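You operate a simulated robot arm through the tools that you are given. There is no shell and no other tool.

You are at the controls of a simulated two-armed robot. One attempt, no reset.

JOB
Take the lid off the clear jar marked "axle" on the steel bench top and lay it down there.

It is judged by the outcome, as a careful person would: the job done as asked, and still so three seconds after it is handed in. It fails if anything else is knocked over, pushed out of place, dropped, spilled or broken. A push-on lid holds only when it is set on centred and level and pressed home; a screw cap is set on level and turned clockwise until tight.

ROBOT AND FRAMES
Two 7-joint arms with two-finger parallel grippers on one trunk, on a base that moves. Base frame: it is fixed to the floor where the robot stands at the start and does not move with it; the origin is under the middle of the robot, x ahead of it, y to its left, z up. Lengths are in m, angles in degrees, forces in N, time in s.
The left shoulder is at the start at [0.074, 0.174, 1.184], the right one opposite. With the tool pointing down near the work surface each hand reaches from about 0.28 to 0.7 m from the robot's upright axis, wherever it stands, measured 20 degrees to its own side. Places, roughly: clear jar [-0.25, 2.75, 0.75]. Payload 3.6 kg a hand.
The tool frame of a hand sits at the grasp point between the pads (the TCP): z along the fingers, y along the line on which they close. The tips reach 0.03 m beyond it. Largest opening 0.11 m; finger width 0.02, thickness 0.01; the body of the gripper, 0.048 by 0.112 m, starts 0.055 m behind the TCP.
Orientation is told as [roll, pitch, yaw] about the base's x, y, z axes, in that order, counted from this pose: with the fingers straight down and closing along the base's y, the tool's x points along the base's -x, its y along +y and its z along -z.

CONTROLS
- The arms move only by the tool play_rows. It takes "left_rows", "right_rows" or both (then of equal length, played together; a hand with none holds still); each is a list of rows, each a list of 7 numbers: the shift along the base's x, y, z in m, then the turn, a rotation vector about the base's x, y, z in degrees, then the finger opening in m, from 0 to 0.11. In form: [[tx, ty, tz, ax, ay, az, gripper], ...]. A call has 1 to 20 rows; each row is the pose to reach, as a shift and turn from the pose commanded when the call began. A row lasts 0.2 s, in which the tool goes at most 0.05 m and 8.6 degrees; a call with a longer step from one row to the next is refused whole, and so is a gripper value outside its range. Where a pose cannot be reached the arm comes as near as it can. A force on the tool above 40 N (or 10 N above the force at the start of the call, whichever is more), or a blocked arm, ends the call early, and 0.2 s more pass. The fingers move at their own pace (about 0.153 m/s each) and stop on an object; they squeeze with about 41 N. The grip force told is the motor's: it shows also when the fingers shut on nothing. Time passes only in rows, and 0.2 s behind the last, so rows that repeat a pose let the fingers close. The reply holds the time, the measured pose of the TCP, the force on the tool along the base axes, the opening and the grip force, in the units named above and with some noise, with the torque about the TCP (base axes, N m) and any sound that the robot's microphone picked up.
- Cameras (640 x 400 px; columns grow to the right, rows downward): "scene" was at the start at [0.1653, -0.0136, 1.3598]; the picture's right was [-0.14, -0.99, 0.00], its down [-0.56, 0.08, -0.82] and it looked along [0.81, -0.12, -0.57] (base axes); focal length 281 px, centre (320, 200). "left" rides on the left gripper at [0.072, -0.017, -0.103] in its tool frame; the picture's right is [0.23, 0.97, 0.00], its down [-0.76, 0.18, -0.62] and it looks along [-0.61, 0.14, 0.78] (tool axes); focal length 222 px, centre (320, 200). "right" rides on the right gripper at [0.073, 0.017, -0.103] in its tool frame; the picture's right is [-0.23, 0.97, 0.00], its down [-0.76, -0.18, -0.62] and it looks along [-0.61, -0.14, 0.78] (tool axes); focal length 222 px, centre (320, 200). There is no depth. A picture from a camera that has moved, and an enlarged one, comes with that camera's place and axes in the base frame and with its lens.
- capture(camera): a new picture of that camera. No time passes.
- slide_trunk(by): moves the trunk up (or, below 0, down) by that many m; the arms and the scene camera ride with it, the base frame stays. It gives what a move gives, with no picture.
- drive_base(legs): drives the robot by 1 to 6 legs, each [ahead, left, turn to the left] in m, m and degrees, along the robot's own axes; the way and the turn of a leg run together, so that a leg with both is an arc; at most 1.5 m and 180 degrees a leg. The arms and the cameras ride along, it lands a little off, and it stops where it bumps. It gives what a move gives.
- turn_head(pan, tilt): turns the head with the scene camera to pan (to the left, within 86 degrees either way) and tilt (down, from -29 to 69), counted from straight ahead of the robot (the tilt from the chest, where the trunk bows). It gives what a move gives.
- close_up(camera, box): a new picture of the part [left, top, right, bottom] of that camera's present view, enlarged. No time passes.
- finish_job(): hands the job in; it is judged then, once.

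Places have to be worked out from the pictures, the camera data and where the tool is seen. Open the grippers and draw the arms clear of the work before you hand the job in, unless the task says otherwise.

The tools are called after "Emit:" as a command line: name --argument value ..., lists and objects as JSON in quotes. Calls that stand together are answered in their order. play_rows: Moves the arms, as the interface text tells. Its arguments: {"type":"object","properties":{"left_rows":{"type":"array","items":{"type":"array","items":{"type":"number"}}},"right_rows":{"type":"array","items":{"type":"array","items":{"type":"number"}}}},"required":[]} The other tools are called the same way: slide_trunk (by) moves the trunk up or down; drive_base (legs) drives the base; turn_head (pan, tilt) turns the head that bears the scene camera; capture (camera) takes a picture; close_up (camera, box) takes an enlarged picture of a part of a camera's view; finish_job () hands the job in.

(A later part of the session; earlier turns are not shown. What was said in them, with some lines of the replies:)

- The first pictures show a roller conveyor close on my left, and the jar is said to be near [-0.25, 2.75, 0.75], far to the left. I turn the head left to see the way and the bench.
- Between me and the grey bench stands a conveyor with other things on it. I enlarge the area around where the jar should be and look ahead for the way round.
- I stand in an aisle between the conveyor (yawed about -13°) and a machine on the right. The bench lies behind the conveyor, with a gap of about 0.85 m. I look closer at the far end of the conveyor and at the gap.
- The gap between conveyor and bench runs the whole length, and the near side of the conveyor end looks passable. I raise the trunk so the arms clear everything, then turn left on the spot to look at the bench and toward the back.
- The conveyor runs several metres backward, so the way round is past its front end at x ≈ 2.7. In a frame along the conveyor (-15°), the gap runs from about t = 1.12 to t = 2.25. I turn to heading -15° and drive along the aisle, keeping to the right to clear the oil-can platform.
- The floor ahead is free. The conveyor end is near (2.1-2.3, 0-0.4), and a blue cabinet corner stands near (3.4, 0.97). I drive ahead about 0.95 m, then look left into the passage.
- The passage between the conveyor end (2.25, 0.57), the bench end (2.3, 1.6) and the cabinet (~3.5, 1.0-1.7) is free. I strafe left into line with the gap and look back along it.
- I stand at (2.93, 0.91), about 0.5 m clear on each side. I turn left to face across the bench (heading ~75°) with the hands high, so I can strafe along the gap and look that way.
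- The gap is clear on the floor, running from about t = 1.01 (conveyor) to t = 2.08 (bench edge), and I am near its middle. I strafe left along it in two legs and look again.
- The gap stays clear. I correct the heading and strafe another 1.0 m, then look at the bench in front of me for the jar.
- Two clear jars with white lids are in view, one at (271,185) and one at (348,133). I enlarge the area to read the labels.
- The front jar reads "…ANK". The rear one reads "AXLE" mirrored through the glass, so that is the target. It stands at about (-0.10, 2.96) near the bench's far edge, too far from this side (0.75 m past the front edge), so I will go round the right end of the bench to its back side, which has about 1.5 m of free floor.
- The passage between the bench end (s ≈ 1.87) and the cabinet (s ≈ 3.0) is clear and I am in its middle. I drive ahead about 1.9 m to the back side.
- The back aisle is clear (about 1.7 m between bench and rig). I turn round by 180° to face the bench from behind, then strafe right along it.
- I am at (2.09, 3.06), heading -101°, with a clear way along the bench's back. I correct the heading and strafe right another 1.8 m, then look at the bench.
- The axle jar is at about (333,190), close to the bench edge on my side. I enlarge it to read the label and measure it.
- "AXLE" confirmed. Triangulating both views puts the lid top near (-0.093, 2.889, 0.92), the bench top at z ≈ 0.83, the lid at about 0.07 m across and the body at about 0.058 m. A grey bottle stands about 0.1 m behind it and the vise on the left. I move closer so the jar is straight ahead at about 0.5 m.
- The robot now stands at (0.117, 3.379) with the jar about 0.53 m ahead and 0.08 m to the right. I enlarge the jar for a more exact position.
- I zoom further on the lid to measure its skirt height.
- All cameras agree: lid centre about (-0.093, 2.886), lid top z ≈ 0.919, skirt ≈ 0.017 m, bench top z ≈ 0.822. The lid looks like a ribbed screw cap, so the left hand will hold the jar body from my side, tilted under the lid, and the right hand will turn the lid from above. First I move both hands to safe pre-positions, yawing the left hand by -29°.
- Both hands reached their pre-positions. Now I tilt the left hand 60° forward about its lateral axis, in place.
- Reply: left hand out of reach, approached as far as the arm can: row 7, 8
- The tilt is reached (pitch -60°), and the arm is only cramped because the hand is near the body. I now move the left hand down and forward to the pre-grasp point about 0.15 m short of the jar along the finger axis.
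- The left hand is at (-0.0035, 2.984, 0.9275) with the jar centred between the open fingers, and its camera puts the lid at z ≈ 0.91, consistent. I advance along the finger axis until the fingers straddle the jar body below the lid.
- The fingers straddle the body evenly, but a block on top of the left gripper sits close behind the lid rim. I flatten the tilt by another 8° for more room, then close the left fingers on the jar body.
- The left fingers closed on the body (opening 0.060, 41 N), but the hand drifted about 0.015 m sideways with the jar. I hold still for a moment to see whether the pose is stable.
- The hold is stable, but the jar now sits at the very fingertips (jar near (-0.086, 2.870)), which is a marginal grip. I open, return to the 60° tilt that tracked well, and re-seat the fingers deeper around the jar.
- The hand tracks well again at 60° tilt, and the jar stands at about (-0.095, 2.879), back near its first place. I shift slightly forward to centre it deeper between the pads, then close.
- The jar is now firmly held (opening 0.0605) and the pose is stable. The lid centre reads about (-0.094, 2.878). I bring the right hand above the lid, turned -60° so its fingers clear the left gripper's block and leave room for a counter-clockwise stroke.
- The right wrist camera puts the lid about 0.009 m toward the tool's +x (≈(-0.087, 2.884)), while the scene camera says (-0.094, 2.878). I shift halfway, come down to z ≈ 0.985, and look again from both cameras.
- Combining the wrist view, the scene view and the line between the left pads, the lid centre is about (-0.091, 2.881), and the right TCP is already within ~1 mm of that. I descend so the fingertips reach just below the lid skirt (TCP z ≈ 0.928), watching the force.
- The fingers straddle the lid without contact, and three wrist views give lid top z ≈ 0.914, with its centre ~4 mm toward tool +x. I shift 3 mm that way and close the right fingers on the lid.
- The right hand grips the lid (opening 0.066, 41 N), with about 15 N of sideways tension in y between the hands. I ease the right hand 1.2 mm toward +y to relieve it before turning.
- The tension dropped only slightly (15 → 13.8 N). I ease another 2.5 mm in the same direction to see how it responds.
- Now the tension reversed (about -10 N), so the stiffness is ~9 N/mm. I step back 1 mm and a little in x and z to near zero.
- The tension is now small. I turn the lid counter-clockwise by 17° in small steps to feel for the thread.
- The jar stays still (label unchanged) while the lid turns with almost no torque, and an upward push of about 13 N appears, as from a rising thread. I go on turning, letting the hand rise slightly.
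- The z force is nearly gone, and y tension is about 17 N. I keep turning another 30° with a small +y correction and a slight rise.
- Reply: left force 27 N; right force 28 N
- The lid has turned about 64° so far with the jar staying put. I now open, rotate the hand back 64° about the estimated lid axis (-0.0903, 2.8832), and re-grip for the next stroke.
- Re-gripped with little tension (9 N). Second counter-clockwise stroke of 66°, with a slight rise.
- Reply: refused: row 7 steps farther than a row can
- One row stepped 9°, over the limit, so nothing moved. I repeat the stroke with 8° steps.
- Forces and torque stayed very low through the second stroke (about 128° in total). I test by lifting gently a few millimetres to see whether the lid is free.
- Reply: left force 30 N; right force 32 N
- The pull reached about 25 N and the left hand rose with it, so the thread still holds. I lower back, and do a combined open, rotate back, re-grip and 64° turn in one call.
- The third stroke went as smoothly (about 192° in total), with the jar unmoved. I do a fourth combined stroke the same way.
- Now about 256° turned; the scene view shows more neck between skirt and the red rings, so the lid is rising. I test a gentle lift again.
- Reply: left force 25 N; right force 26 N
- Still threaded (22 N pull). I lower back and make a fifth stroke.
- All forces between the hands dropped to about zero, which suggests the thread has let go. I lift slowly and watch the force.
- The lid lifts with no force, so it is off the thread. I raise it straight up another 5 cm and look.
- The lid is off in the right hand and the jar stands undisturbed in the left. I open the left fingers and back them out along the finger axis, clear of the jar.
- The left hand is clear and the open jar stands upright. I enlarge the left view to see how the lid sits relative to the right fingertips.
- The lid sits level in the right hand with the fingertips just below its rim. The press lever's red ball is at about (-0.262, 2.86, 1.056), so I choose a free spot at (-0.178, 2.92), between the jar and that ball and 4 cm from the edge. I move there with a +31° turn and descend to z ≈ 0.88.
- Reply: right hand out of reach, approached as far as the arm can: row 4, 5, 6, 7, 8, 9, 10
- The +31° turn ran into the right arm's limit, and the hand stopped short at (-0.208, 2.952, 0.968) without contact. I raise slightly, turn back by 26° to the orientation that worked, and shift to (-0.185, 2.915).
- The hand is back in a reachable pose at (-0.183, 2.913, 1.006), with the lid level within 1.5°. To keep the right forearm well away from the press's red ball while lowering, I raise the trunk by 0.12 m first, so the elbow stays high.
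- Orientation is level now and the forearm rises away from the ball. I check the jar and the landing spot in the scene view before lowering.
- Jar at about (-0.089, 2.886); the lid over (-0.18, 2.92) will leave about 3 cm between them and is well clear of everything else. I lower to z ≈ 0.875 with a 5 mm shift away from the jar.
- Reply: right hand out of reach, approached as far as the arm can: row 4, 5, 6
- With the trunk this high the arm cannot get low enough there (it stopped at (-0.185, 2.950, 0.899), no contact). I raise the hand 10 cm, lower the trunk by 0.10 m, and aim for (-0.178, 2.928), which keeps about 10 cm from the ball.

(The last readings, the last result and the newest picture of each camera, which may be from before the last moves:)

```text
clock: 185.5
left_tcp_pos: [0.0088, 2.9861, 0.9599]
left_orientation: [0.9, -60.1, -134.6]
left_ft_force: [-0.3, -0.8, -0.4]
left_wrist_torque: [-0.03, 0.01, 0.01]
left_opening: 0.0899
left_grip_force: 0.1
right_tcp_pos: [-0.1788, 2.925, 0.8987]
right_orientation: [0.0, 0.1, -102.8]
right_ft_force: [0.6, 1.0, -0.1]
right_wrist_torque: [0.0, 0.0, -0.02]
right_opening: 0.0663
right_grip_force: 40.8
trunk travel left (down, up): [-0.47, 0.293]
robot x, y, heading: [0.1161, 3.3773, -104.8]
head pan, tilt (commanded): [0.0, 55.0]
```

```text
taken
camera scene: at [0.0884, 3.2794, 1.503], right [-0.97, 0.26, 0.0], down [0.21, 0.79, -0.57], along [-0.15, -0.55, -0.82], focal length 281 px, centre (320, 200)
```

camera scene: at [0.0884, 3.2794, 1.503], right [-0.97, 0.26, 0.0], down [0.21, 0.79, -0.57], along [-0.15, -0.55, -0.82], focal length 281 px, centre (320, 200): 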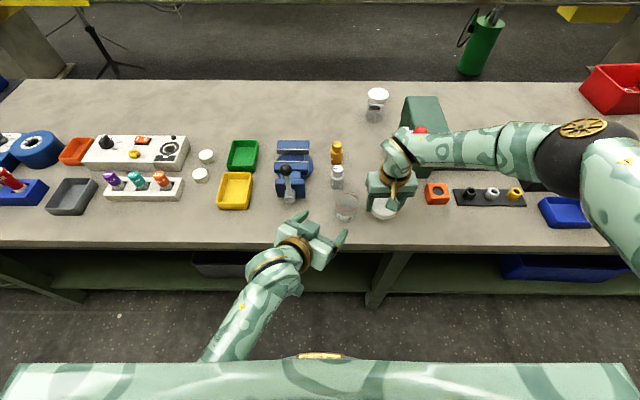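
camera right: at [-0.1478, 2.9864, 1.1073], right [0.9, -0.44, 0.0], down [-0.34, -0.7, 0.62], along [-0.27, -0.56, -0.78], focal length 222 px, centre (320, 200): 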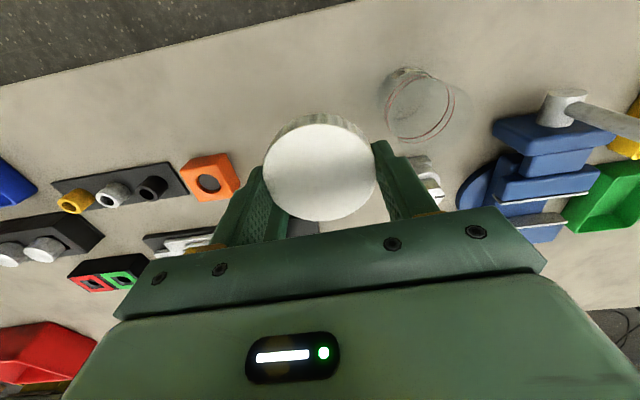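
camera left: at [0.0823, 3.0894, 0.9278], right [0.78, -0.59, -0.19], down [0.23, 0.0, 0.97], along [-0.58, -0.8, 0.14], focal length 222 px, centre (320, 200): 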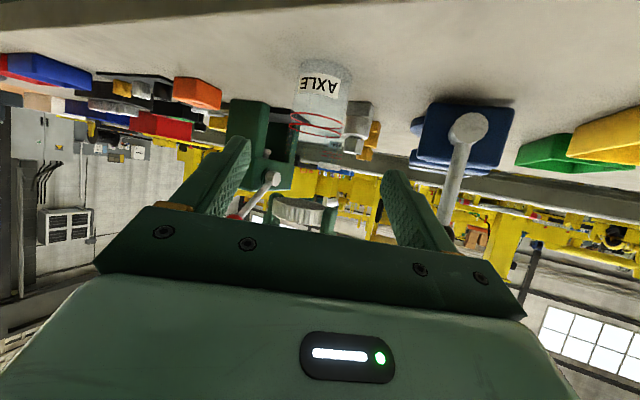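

The hand is at (-0.179, 2.925, 0.899) with no contact. I check the clearance of the wrist and forearm to the red ball before the last lowering.

Emit:
close_up --camera "scene" --box '[330, 90, 490, 230]'

Emit:
capture --camera "left"

Emit:
capture --camera "right"

```text
2.86 times, centred on (410, 160) of scene
camera zoom: at [0.0884, 3.2794, 1.503], right [-0.97, 0.26, 0.0], down [0.21, 0.79, -0.57], along [-0.15, -0.55, -0.82], focal length 804 px, centre (63, 314)
```

zoom: 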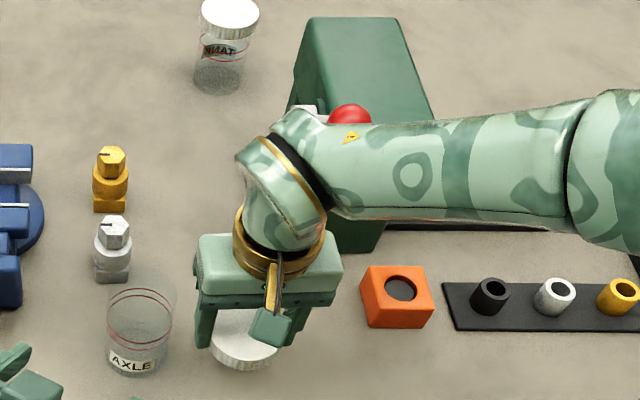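

```text
taken
camera left: at [0.0828, 3.088, 0.9488], right [0.78, -0.59, -0.19], down [0.23, 0.0, 0.97], along [-0.58, -0.8, 0.14], focal length 222 px, centre (320, 200)
```

left: 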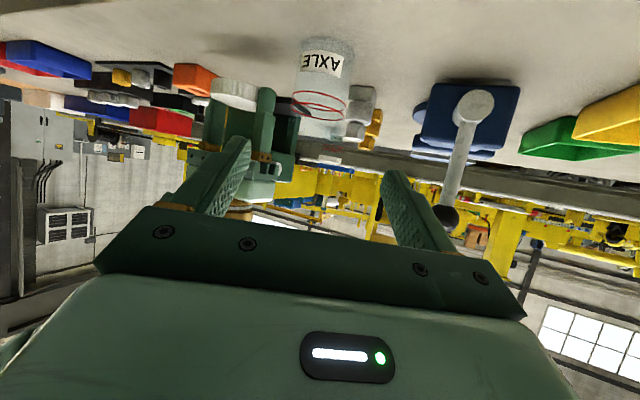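

```text
taken
camera right: at [-0.1454, 2.9911, 1.0011], right [0.9, -0.44, 0.0], down [-0.34, -0.7, 0.62], along [-0.27, -0.56, -0.78], focal length 222 px, centre (320, 200)
```

right: 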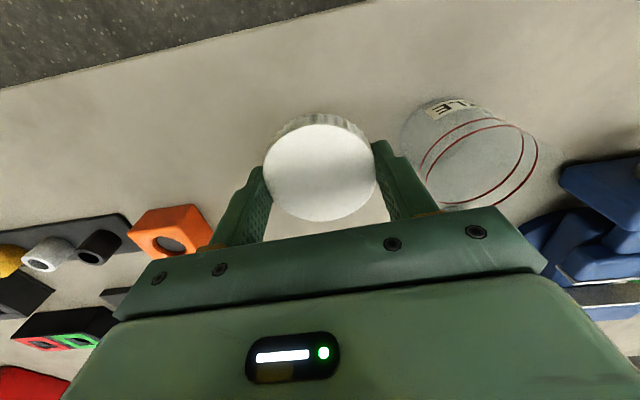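

The ball is about 4 cm clear of the wrist and forearm, and the jar about 2 cm from the near finger. I shift 6 mm away from the jar and lower to z ≈ 0.862, just above expected contact.

Emit:
play_rows --right_rows '[[-0.003, 0, -0.008, 0, 0, 0, 0.06], [-0.006, 0, -0.018, 0, 0, 0, 0.06], [-0.006, 0, -0.028, 0, 0, 0, 0.06], [-0.006, 0, -0.037, 0, 0, 0, 0.06]]'

Emit:
close_up --camera "left" --box '[160, 20, 360, 180]'

Emit:
close_up --camera "scene" --box '[330, 90, 490, 230]'

```text
clock: 186.5
left_tcp_pos: [0.0093, 2.9843, 0.9594]
left_orientation: [0.9, -59.9, -134.7]
left_ft_force: [-0.2, -1.0, -0.3]
left_wrist_torque: [0.04, -0.01, 0.0]
left_opening: 0.0902
left_grip_force: 0.1
right_tcp_pos: [-0.1832, 2.9249, 0.8613]
right_orientation: [0.0, 0.0, -102.8]
right_ft_force: [0.0, -0.1, -0.1]
right_wrist_torque: [0.05, 0.02, 0.01]
right_opening: 0.0663
right_grip_force: 41.6
trunk travel left (down, up): [-0.47, 0.293]
robot x, y, heading: [0.1149, 3.3751, -104.8]
head pan, tilt (commanded): [0.0, 55.0]
```

```text
2.50 times, centred on (260, 100) of left
camera zoom: at [0.0829, 3.0877, 0.9485], right [0.78, -0.59, -0.19], down [0.23, 0.0, 0.97], along [-0.58, -0.8, 0.14], focal length 555 px, centre (470, 450)
```

zoom: 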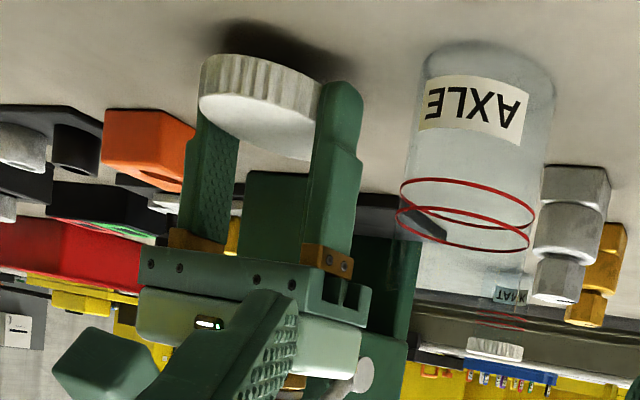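

```text
2.86 times, centred on (410, 160) of scene
camera zoom: at [0.0884, 3.279, 1.5028], right [-0.97, 0.26, 0.0], down [0.21, 0.79, -0.57], along [-0.15, -0.55, -0.82], focal length 804 px, centre (63, 314)
```

zoom: 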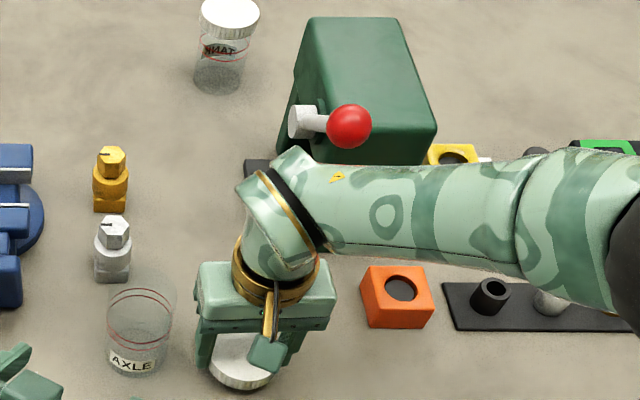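

The lid hangs level just above the bench, its rim about level with the fingertips. I lower in 2.5 mm steps and watch for contact force.

Emit:
play_rows --right_rows '[[0, 0, -0.002, 0, 0, 0, 0.06], [0, 0, -0.004, 0, 0, 0, 0.06], [0, 0, -0.006, 0, 0, 0, 0.06]]'

Emit:
close_up --camera "left" --box '[200, 20, 320, 100]'

```text
clock: 187.3
left_tcp_pos: [0.0094, 2.9843, 0.9584]
left_orientation: [0.9, -60.0, -134.6]
left_ft_force: [0.5, -0.1, 0.1]
left_wrist_torque: [-0.01, -0.01, -0.01]
left_opening: 0.0902
left_grip_force: 0.0
right_tcp_pos: [-0.1844, 2.9255, 0.8559]
right_orientation: [0.1, 0.1, -102.9]
right_ft_force: [-0.2, 0.1, 0.1]
right_wrist_torque: [-0.02, -0.01, -0.01]
right_opening: 0.0663
right_grip_force: 40.4
trunk travel left (down, up): [-0.47, 0.293]
robot x, y, heading: [0.1137, 3.3757, -104.5]
head pan, tilt (commanded): [0.0, 55.0]
```

```text
5.00 times, centred on (260, 60) of left
camera zoom: at [0.0828, 3.0877, 0.9485], right [0.78, -0.59, -0.19], down [0.23, 0.0, 0.97], along [-0.58, -0.8, 0.14], focal length 1111 px, centre (620, 900)
```

zoom: 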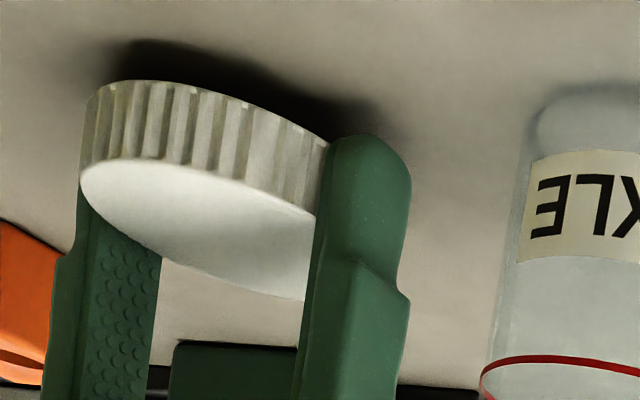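

No contact yet at z ≈ 0.856, and the tips are about 2 mm beyond the lid rim. I continue in 1.5 mm steps.

Emit:
play_rows --right_rows '[[0, 0, -0.0015, 0, 0, 0, 0.06], [0, 0, -0.003, 0, 0, 0, 0.06]]'

Emit:
close_up --camera "left" --box '[200, 20, 320, 100]'

```text
clock: 187.9
left_tcp_pos: [0.0096, 2.9851, 0.96]
left_orientation: [0.9, -60.1, -134.6]
left_ft_force: [-0.1, -1.1, -0.7]
left_wrist_torque: [0.0, 0.03, 0.01]
left_opening: 0.0901
left_grip_force: 0.0
right_tcp_pos: [-0.1843, 2.9247, 0.8526]
right_orientation: [0.0, 0.0, -102.7]
right_ft_force: [0.0, -1.1, -0.1]
right_wrist_torque: [0.01, -0.02, 0.01]
right_opening: 0.066
right_grip_force: 41.4
trunk travel left (down, up): [-0.47, 0.293]
robot x, y, heading: [0.1151, 3.3762, -104.9]
head pan, tilt (commanded): [0.0, 55.0]
```

```text
5.00 times, centred on (260, 60) of left
camera zoom: at [0.0828, 3.0877, 0.9485], right [0.78, -0.59, -0.19], down [0.23, 0.0, 0.97], along [-0.58, -0.8, 0.14], focal length 1111 px, centre (620, 900)
```

zoom: 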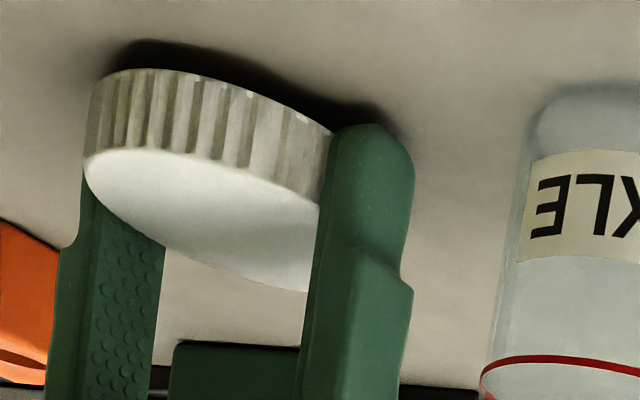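

Still no contact at 0.8526; a small dark gap remains under the lid. I go on down in 1.5 mm steps.

Emit:
play_rows --right_rows '[[0, 0, -0.0015, 0, 0, 0, 0.06], [0, 0, -0.003, 0, 0, 0, 0.06]]'

Emit:
close_up --camera "left" --box '[200, 20, 320, 100]'

```text
clock: 188.5
left_tcp_pos: [0.01, 2.9853, 0.9591]
left_orientation: [0.9, -60.1, -134.6]
left_ft_force: [0.3, 0.8, -0.9]
left_wrist_torque: [-0.01, 0.01, -0.04]
left_opening: 0.0899
left_grip_force: 0.1
right_tcp_pos: [-0.1845, 2.9248, 0.8503]
right_orientation: [0.0, 0.1, -102.8]
right_ft_force: [0.2, -0.2, 1.1]
right_wrist_torque: [0.02, 0.0, 0.0]
right_opening: 0.0661
right_grip_force: 41.2
trunk travel left (down, up): [-0.47, 0.293]
robot x, y, heading: [0.1165, 3.3768, -104.9]
head pan, tilt (commanded): [0.0, 55.0]
```

```text
5.00 times, centred on (260, 60) of left
camera zoom: at [0.0828, 3.0878, 0.9485], right [0.78, -0.59, -0.19], down [0.23, 0.0, 0.97], along [-0.58, -0.8, 0.14], focal length 1111 px, centre (620, 900)
```

zoom: 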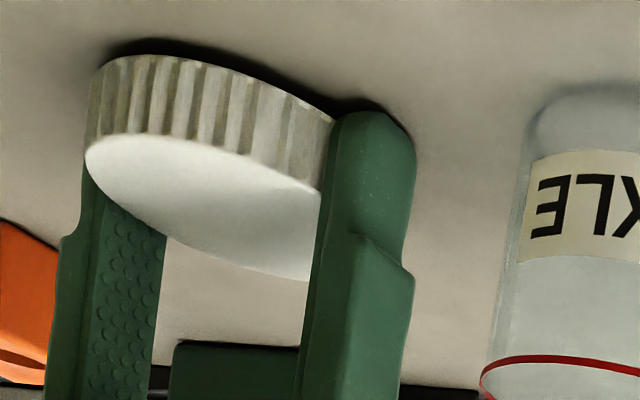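

The gap is almost closed. I continue with 1 mm steps.

Emit:
play_rows --right_rows '[[0, 0, -0.001, 0, 0, 0, 0.06], [0, 0, -0.002, 0, 0, 0, 0.06]]'

Emit:
close_up --camera "left" --box '[200, 20, 320, 100]'

```text
clock: 189.1
left_tcp_pos: [0.0094, 2.9856, 0.9608]
left_orientation: [1.1, -60.2, -134.7]
left_ft_force: [-0.3, 0.0, -0.1]
left_wrist_torque: [-0.03, -0.04, 0.01]
left_opening: 0.09
left_grip_force: 0.1
right_tcp_pos: [-0.1838, 2.925, 0.8499]
right_orientation: [0.1, -0.1, -102.8]
right_ft_force: [-2.0, 2.3, 21.6]
right_wrist_torque: [0.25, -0.09, 0.39]
right_opening: 0.0663
right_grip_force: 41.4
trunk travel left (down, up): [-0.47, 0.293]
robot x, y, heading: [0.1141, 3.3789, -104.9]
head pan, tilt (commanded): [0.0, 55.0]
```

```text
5.00 times, centred on (260, 60) of left
camera zoom: at [0.0834, 3.0891, 0.9493], right [0.78, -0.59, -0.19], down [0.23, 0.0, 0.97], along [-0.58, -0.8, 0.14], focal length 1111 px, centre (620, 900)
```

zoom: 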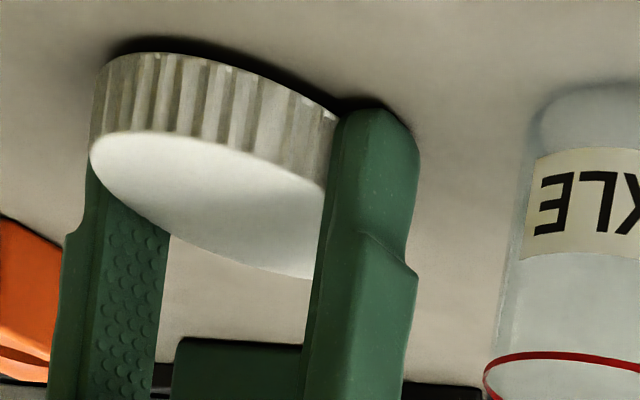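

Contact at z ≈ 0.850 (22 N). I back off 1.5 mm to unload, then open the fingers gently to set the lid down.

Emit:
play_rows --right_rows '[[0, 0, 0.001, 0, 0, 0, 0.06], [0, 0, 0.0017, 0, 0, 0, 0.06], [0, 0, 0.0017, 0, 0, 0, 0.07], [0, 0, 0.0017, 0, 0, 0, 0.074], [0, 0, 0.0017, 0, 0, 0, 0.078], [0, 0, 0.0017, 0, 0, 0, 0.078]]'

Emit:
close_up --camera "left" --box '[180, 20, 340, 120]'

Emit:
capture --camera "right"

```text
clock: 190.5
left_tcp_pos: [0.0078, 2.9867, 0.9589]
left_orientation: [1.1, -60.0, -134.9]
left_ft_force: [0.1, 0.2, -0.3]
left_wrist_torque: [-0.03, 0.02, -0.02]
left_opening: 0.09
left_grip_force: 0.1
right_tcp_pos: [-0.1866, 2.9259, 0.8507]
right_orientation: [0.0, -0.2, -102.8]
right_ft_force: [-16.2, -2.9, 27.2]
right_wrist_torque: [-0.02, -0.41, -0.3]
right_opening: 0.0704
right_grip_force: 0.0
trunk travel left (down, up): [-0.47, 0.293]
robot x, y, heading: [0.1139, 3.3751, -104.9]
head pan, tilt (commanded): [0.0, 55.0]
```

```text
4.00 times, centred on (260, 70) of left
camera zoom: at [0.082, 3.089, 0.949], right [0.78, -0.59, -0.19], down [0.23, 0.0, 0.97], along [-0.58, -0.8, 0.14], focal length 888 px, centre (560, 720)
```

zoom: 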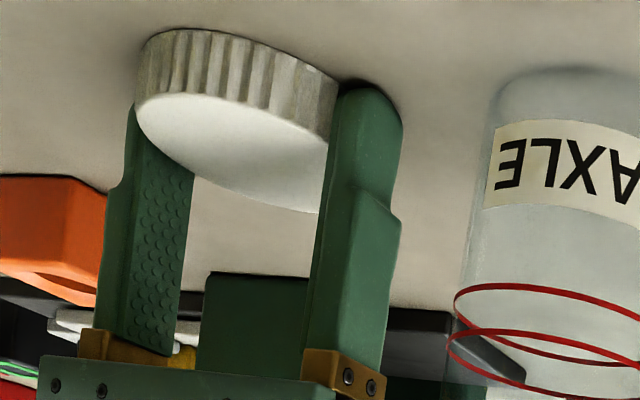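

```text
taken
camera right: at [-0.153, 2.9917, 0.9521], right [0.9, -0.44, 0.0], down [-0.34, -0.7, 0.63], along [-0.28, -0.56, -0.78], focal length 222 px, centre (320, 200)
```

right: 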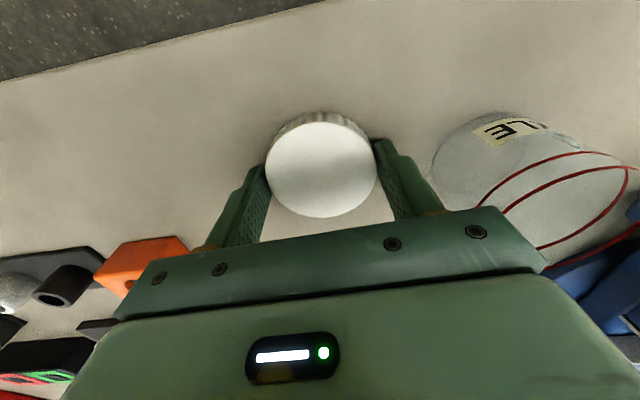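

The fingers opened to 0.070 but the tips press on the bench (27 N), hindering them. I raise 4 mm and finish opening.

Emit:
play_rows --right_rows '[[0, 0, 0.001, 0, 0, 0, 0.074], [0, 0, 0.002, 0, 0, 0, 0.076], [0, 0, 0.003, 0, 0, 0, 0.078], [0, 0, 0.004, 0, 0, 0, 0.08], [0, 0, 0.004, 0, 0, 0, 0.08]]'

Emit:
close_up --camera "left" --box '[180, 20, 340, 120]'

Emit:
capture --camera "right"

```text
clock: 191.7
left_tcp_pos: [0.0107, 2.9848, 0.9586]
left_orientation: [1.0, -60.1, -134.6]
left_ft_force: [0.5, 0.2, 0.9]
left_wrist_torque: [0.0, -0.01, 0.01]
left_opening: 0.0899
left_grip_force: 0.1
right_tcp_pos: [-0.1845, 2.926, 0.8523]
right_orientation: [0.0, 0.1, -102.8]
right_ft_force: [-0.7, -0.5, 0.0]
right_wrist_torque: [0.01, -0.01, -0.02]
right_opening: 0.0799
right_grip_force: 0.1
trunk travel left (down, up): [-0.47, 0.293]
robot x, y, heading: [0.1194, 3.3801, -104.6]
head pan, tilt (commanded): [0.0, 55.0]
```

```text
4.00 times, centred on (260, 70) of left
camera zoom: at [0.0829, 3.0877, 0.9484], right [0.78, -0.59, -0.19], down [0.23, 0.0, 0.97], along [-0.58, -0.8, 0.14], focal length 888 px, centre (560, 720)
```

zoom: 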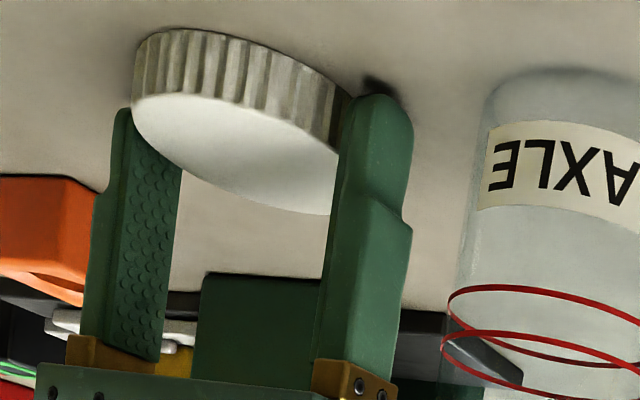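

```text
taken
camera right: at [-0.1513, 2.9914, 0.9546], right [0.9, -0.44, 0.0], down [-0.34, -0.7, 0.62], along [-0.27, -0.56, -0.78], focal length 222 px, centre (320, 200)
```

right: 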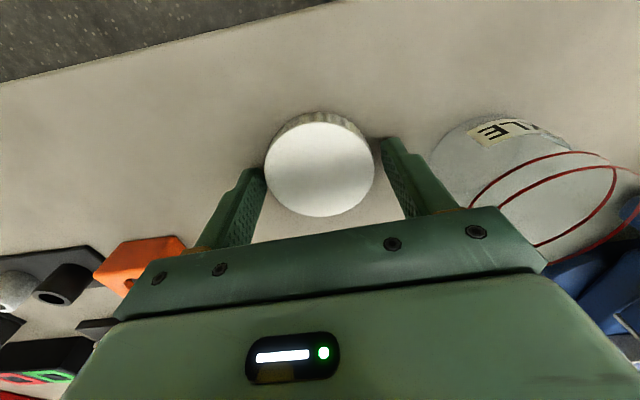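

The lid lies flat on the bench and the forces are zero. I open a little more to free both sides, then raise the right hand straight up.

Emit:
play_rows --right_rows '[[0, 0, 0, 0, 0, 0, 0.086], [0, 0, 0, 0, 0, 0, 0.088], [0, 0, 0.005, 0, 0, 0, 0.088], [0, 0, 0.012, 0, 0, 0, 0.088], [0, 0, 0.025, 0, 0, 0, 0.088], [0, 0, 0.045, 0, 0, 0, 0.088], [0, 0, 0.07, 0, 0, 0, 0.088], [0, 0, 0.1, 0, 0, 0, 0.088], [0, 0, 0.13, 0, 0, 0, 0.088], [0, 0, 0.16, 0, 0, 0, 0.088]]'

Emit:
capture --camera "scene"

Emit:
capture --camera "right"

Emit:
close_up --camera "left" --box '[160, 0, 360, 120]'

```text
clock: 193.9
left_tcp_pos: [0.0091, 2.986, 0.9585]
left_orientation: [1.0, -60.1, -134.5]
left_ft_force: [0.4, -0.4, 0.7]
left_wrist_torque: [0.0, -0.01, -0.03]
left_opening: 0.09
left_grip_force: 0.1
right_tcp_pos: [-0.187, 2.9273, 1.0132]
right_orientation: [0.0, 0.0, -102.8]
right_ft_force: [-0.9, -0.9, -0.1]
right_wrist_torque: [-0.01, -0.01, 0.04]
right_opening: 0.0881
right_grip_force: 0.0
trunk travel left (down, up): [-0.47, 0.293]
robot x, y, heading: [0.1164, 3.3737, -104.8]
head pan, tilt (commanded): [0.0, 55.0]
```

```text
taken
camera scene: at [0.0885, 3.2795, 1.5029], right [-0.97, 0.26, 0.0], down [0.21, 0.79, -0.57], along [-0.15, -0.55, -0.82], focal length 281 px, centre (320, 200)
```

scene: 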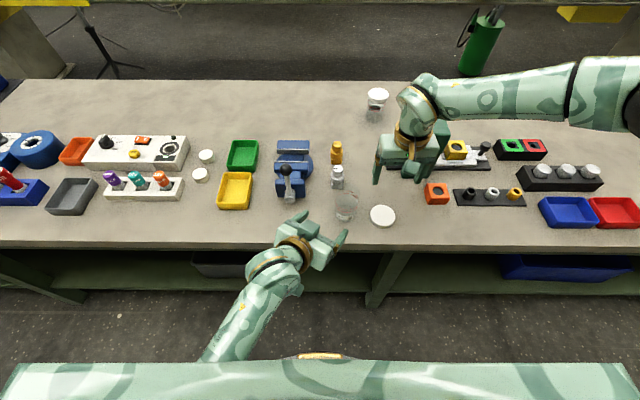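

```text
taken
camera right: at [-0.1541, 2.9929, 1.1161], right [0.9, -0.44, 0.0], down [-0.34, -0.7, 0.62], along [-0.27, -0.56, -0.78], focal length 222 px, centre (320, 200)
```

right: 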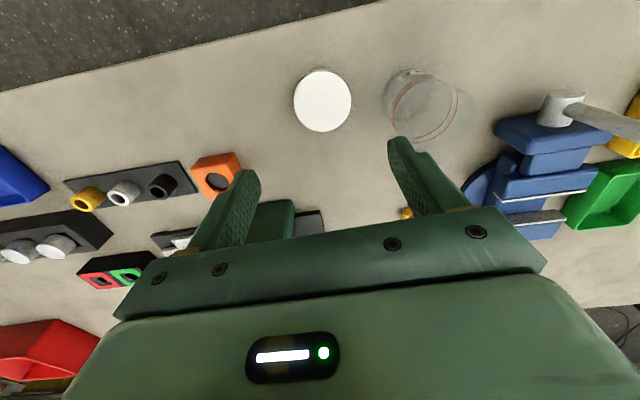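

```text
3.20 times, centred on (260, 60) of left
camera zoom: at [0.0829, 3.0881, 0.9486], right [0.78, -0.59, -0.19], down [0.23, 0.0, 0.97], along [-0.58, -0.8, 0.14], focal length 711 px, centre (512, 648)
```

zoom: 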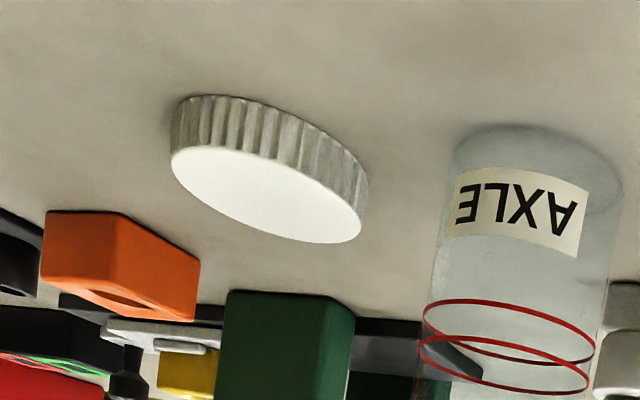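

The lid lies flat on the bench beside the open, upright jar, and nothing else has moved. I raise both hands a bit more and then back the robot away 0.3 m to draw the arms clear.

Emit:
play_rows --left_rows '[[0.003, 0.003, 0.02, 0, 0, 0, 0.09], [0.006, 0.006, 0.04, 0, 0, 0, 0.09], [0.009, 0.009, 0.06, 0, 0, 0, 0.09], [0.012, 0.012, 0.08, 0, 0, 0, 0.09]]' --right_rows '[[0, 0.01, 0.03, 0, 0, 0, 0.1], [0, 0.02, 0.06, 0, 0, 0, 0.11], [0, 0.03, 0.09, 0, 0, 0, 0.11], [0, 0.04, 0.12, 0, 0, 0, 0.11]]'

Emit:
drive_base --legs '[[-0.3, 0, 0]]'

Emit:
capture --camera "scene"

```text
clock: 194.9
left_tcp_pos: [0.0225, 2.9971, 1.0392]
left_orientation: [1.2, -60.0, -134.9]
left_ft_force: [0.0, 1.1, -0.7]
left_wrist_torque: [0.01, 0.02, -0.04]
left_opening: 0.0897
left_grip_force: 0.1
right_tcp_pos: [-0.1843, 2.9646, 1.1346]
right_orientation: [0.0, 0.0, -102.8]
right_ft_force: [-0.1, -0.6, 0.7]
right_wrist_torque: [-0.01, -0.02, 0.01]
right_opening: 0.11
right_grip_force: 0.0
trunk travel left (down, up): [-0.47, 0.293]
robot x, y, heading: [0.1133, 3.3752, -104.9]
head pan, tilt (commanded): [0.0, 55.0]
```

```text
clock: 196.9
left_tcp_pos: [0.101, 3.2874, 1.0388]
left_orientation: [1.1, -60.1, -134.6]
left_ft_force: [-0.2, 0.0, 0.1]
left_wrist_torque: [-0.01, -0.05, 0.02]
left_opening: 0.09
left_grip_force: 0.1
right_tcp_pos: [-0.1068, 3.2544, 1.1338]
right_orientation: [0.1, 0.1, -102.6]
right_ft_force: [-0.2, 0.0, 0.7]
right_wrist_torque: [-0.02, 0.03, -0.04]
right_opening: 0.11
right_grip_force: 0.1
trunk travel left (down, up): [-0.47, 0.293]
robot x, y, heading: [0.1937, 3.6675, -104.6]
head pan, tilt (commanded): [0.0, 55.0]
```

```text
taken
camera scene: at [0.1652, 3.5706, 1.5029], right [-0.97, 0.25, 0.0], down [0.21, 0.79, -0.57], along [-0.14, -0.56, -0.82], focal length 281 px, centre (320, 200)
```

scene: 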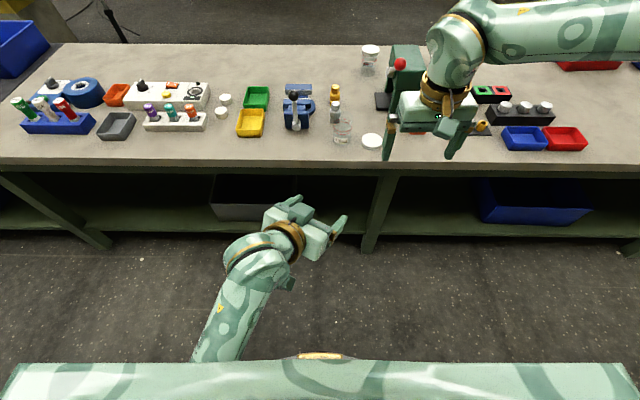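

The arms are clear of the bench. I enlarge the area once more to check that jar, lid and neighbours are all in order.

Emit:
close_up --camera "scene" --box '[260, 60, 420, 170]'

Emit:
capture --camera "right"

```text
3.64 times, centred on (340, 115) of scene
camera zoom: at [0.1652, 3.5706, 1.5029], right [-0.97, 0.25, 0.0], down [0.21, 0.79, -0.57], along [-0.14, -0.56, -0.82], focal length 1023 px, centre (247, 509)
```

zoom: 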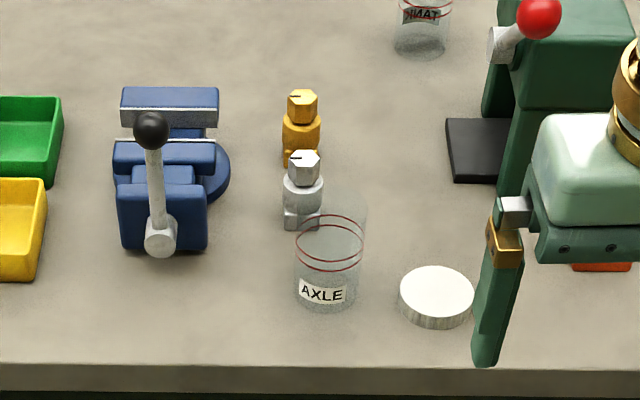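

```text
taken
camera right: at [-0.074, 3.3202, 1.2373], right [0.9, -0.43, 0.0], down [-0.34, -0.7, 0.62], along [-0.27, -0.56, -0.78], focal length 222 px, centre (320, 200)
```

right: 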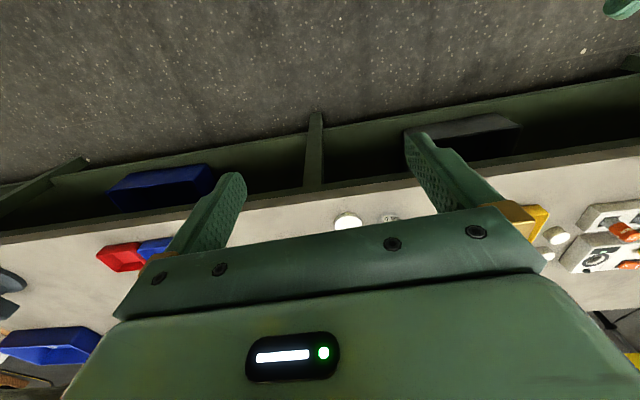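

The AXLE jar stands open and upright, its lid lies flat beside it on the bench, the neighbouring objects are in place, and both grippers are open and clear. I hand the job in.

Emit:
finish_job

```text
The job is handed in.
```

The lid is off the "axle" jar and lies flat on the steel bench about 10 cm (centre to centre) to its right as seen from the robot. The jar stands open and upright. The job is handed in, but I have not seen how it was judged.

- **Getting there:** I could not reach the jar from the conveyor side, so I drove round to the back of the bench. The robot did not bump anything on the way.
- **Removing the lid:** It was a screw cap. The left hand held the jar while the right hand turned the lid about 320° counter-clockwise in five strokes, until it lifted free with no force.
- **Jar position:** The jar slid about 1.5 cm on the bench when I first gripped it, and most of that was undone when I re-gripped. It ended about where it started, to within the accuracy of the camera estimates.
- **Everything else:** In the last pictures, the nearby bottles, vise and press looked untouched. Both grippers are open and the robot has backed away from the bench.
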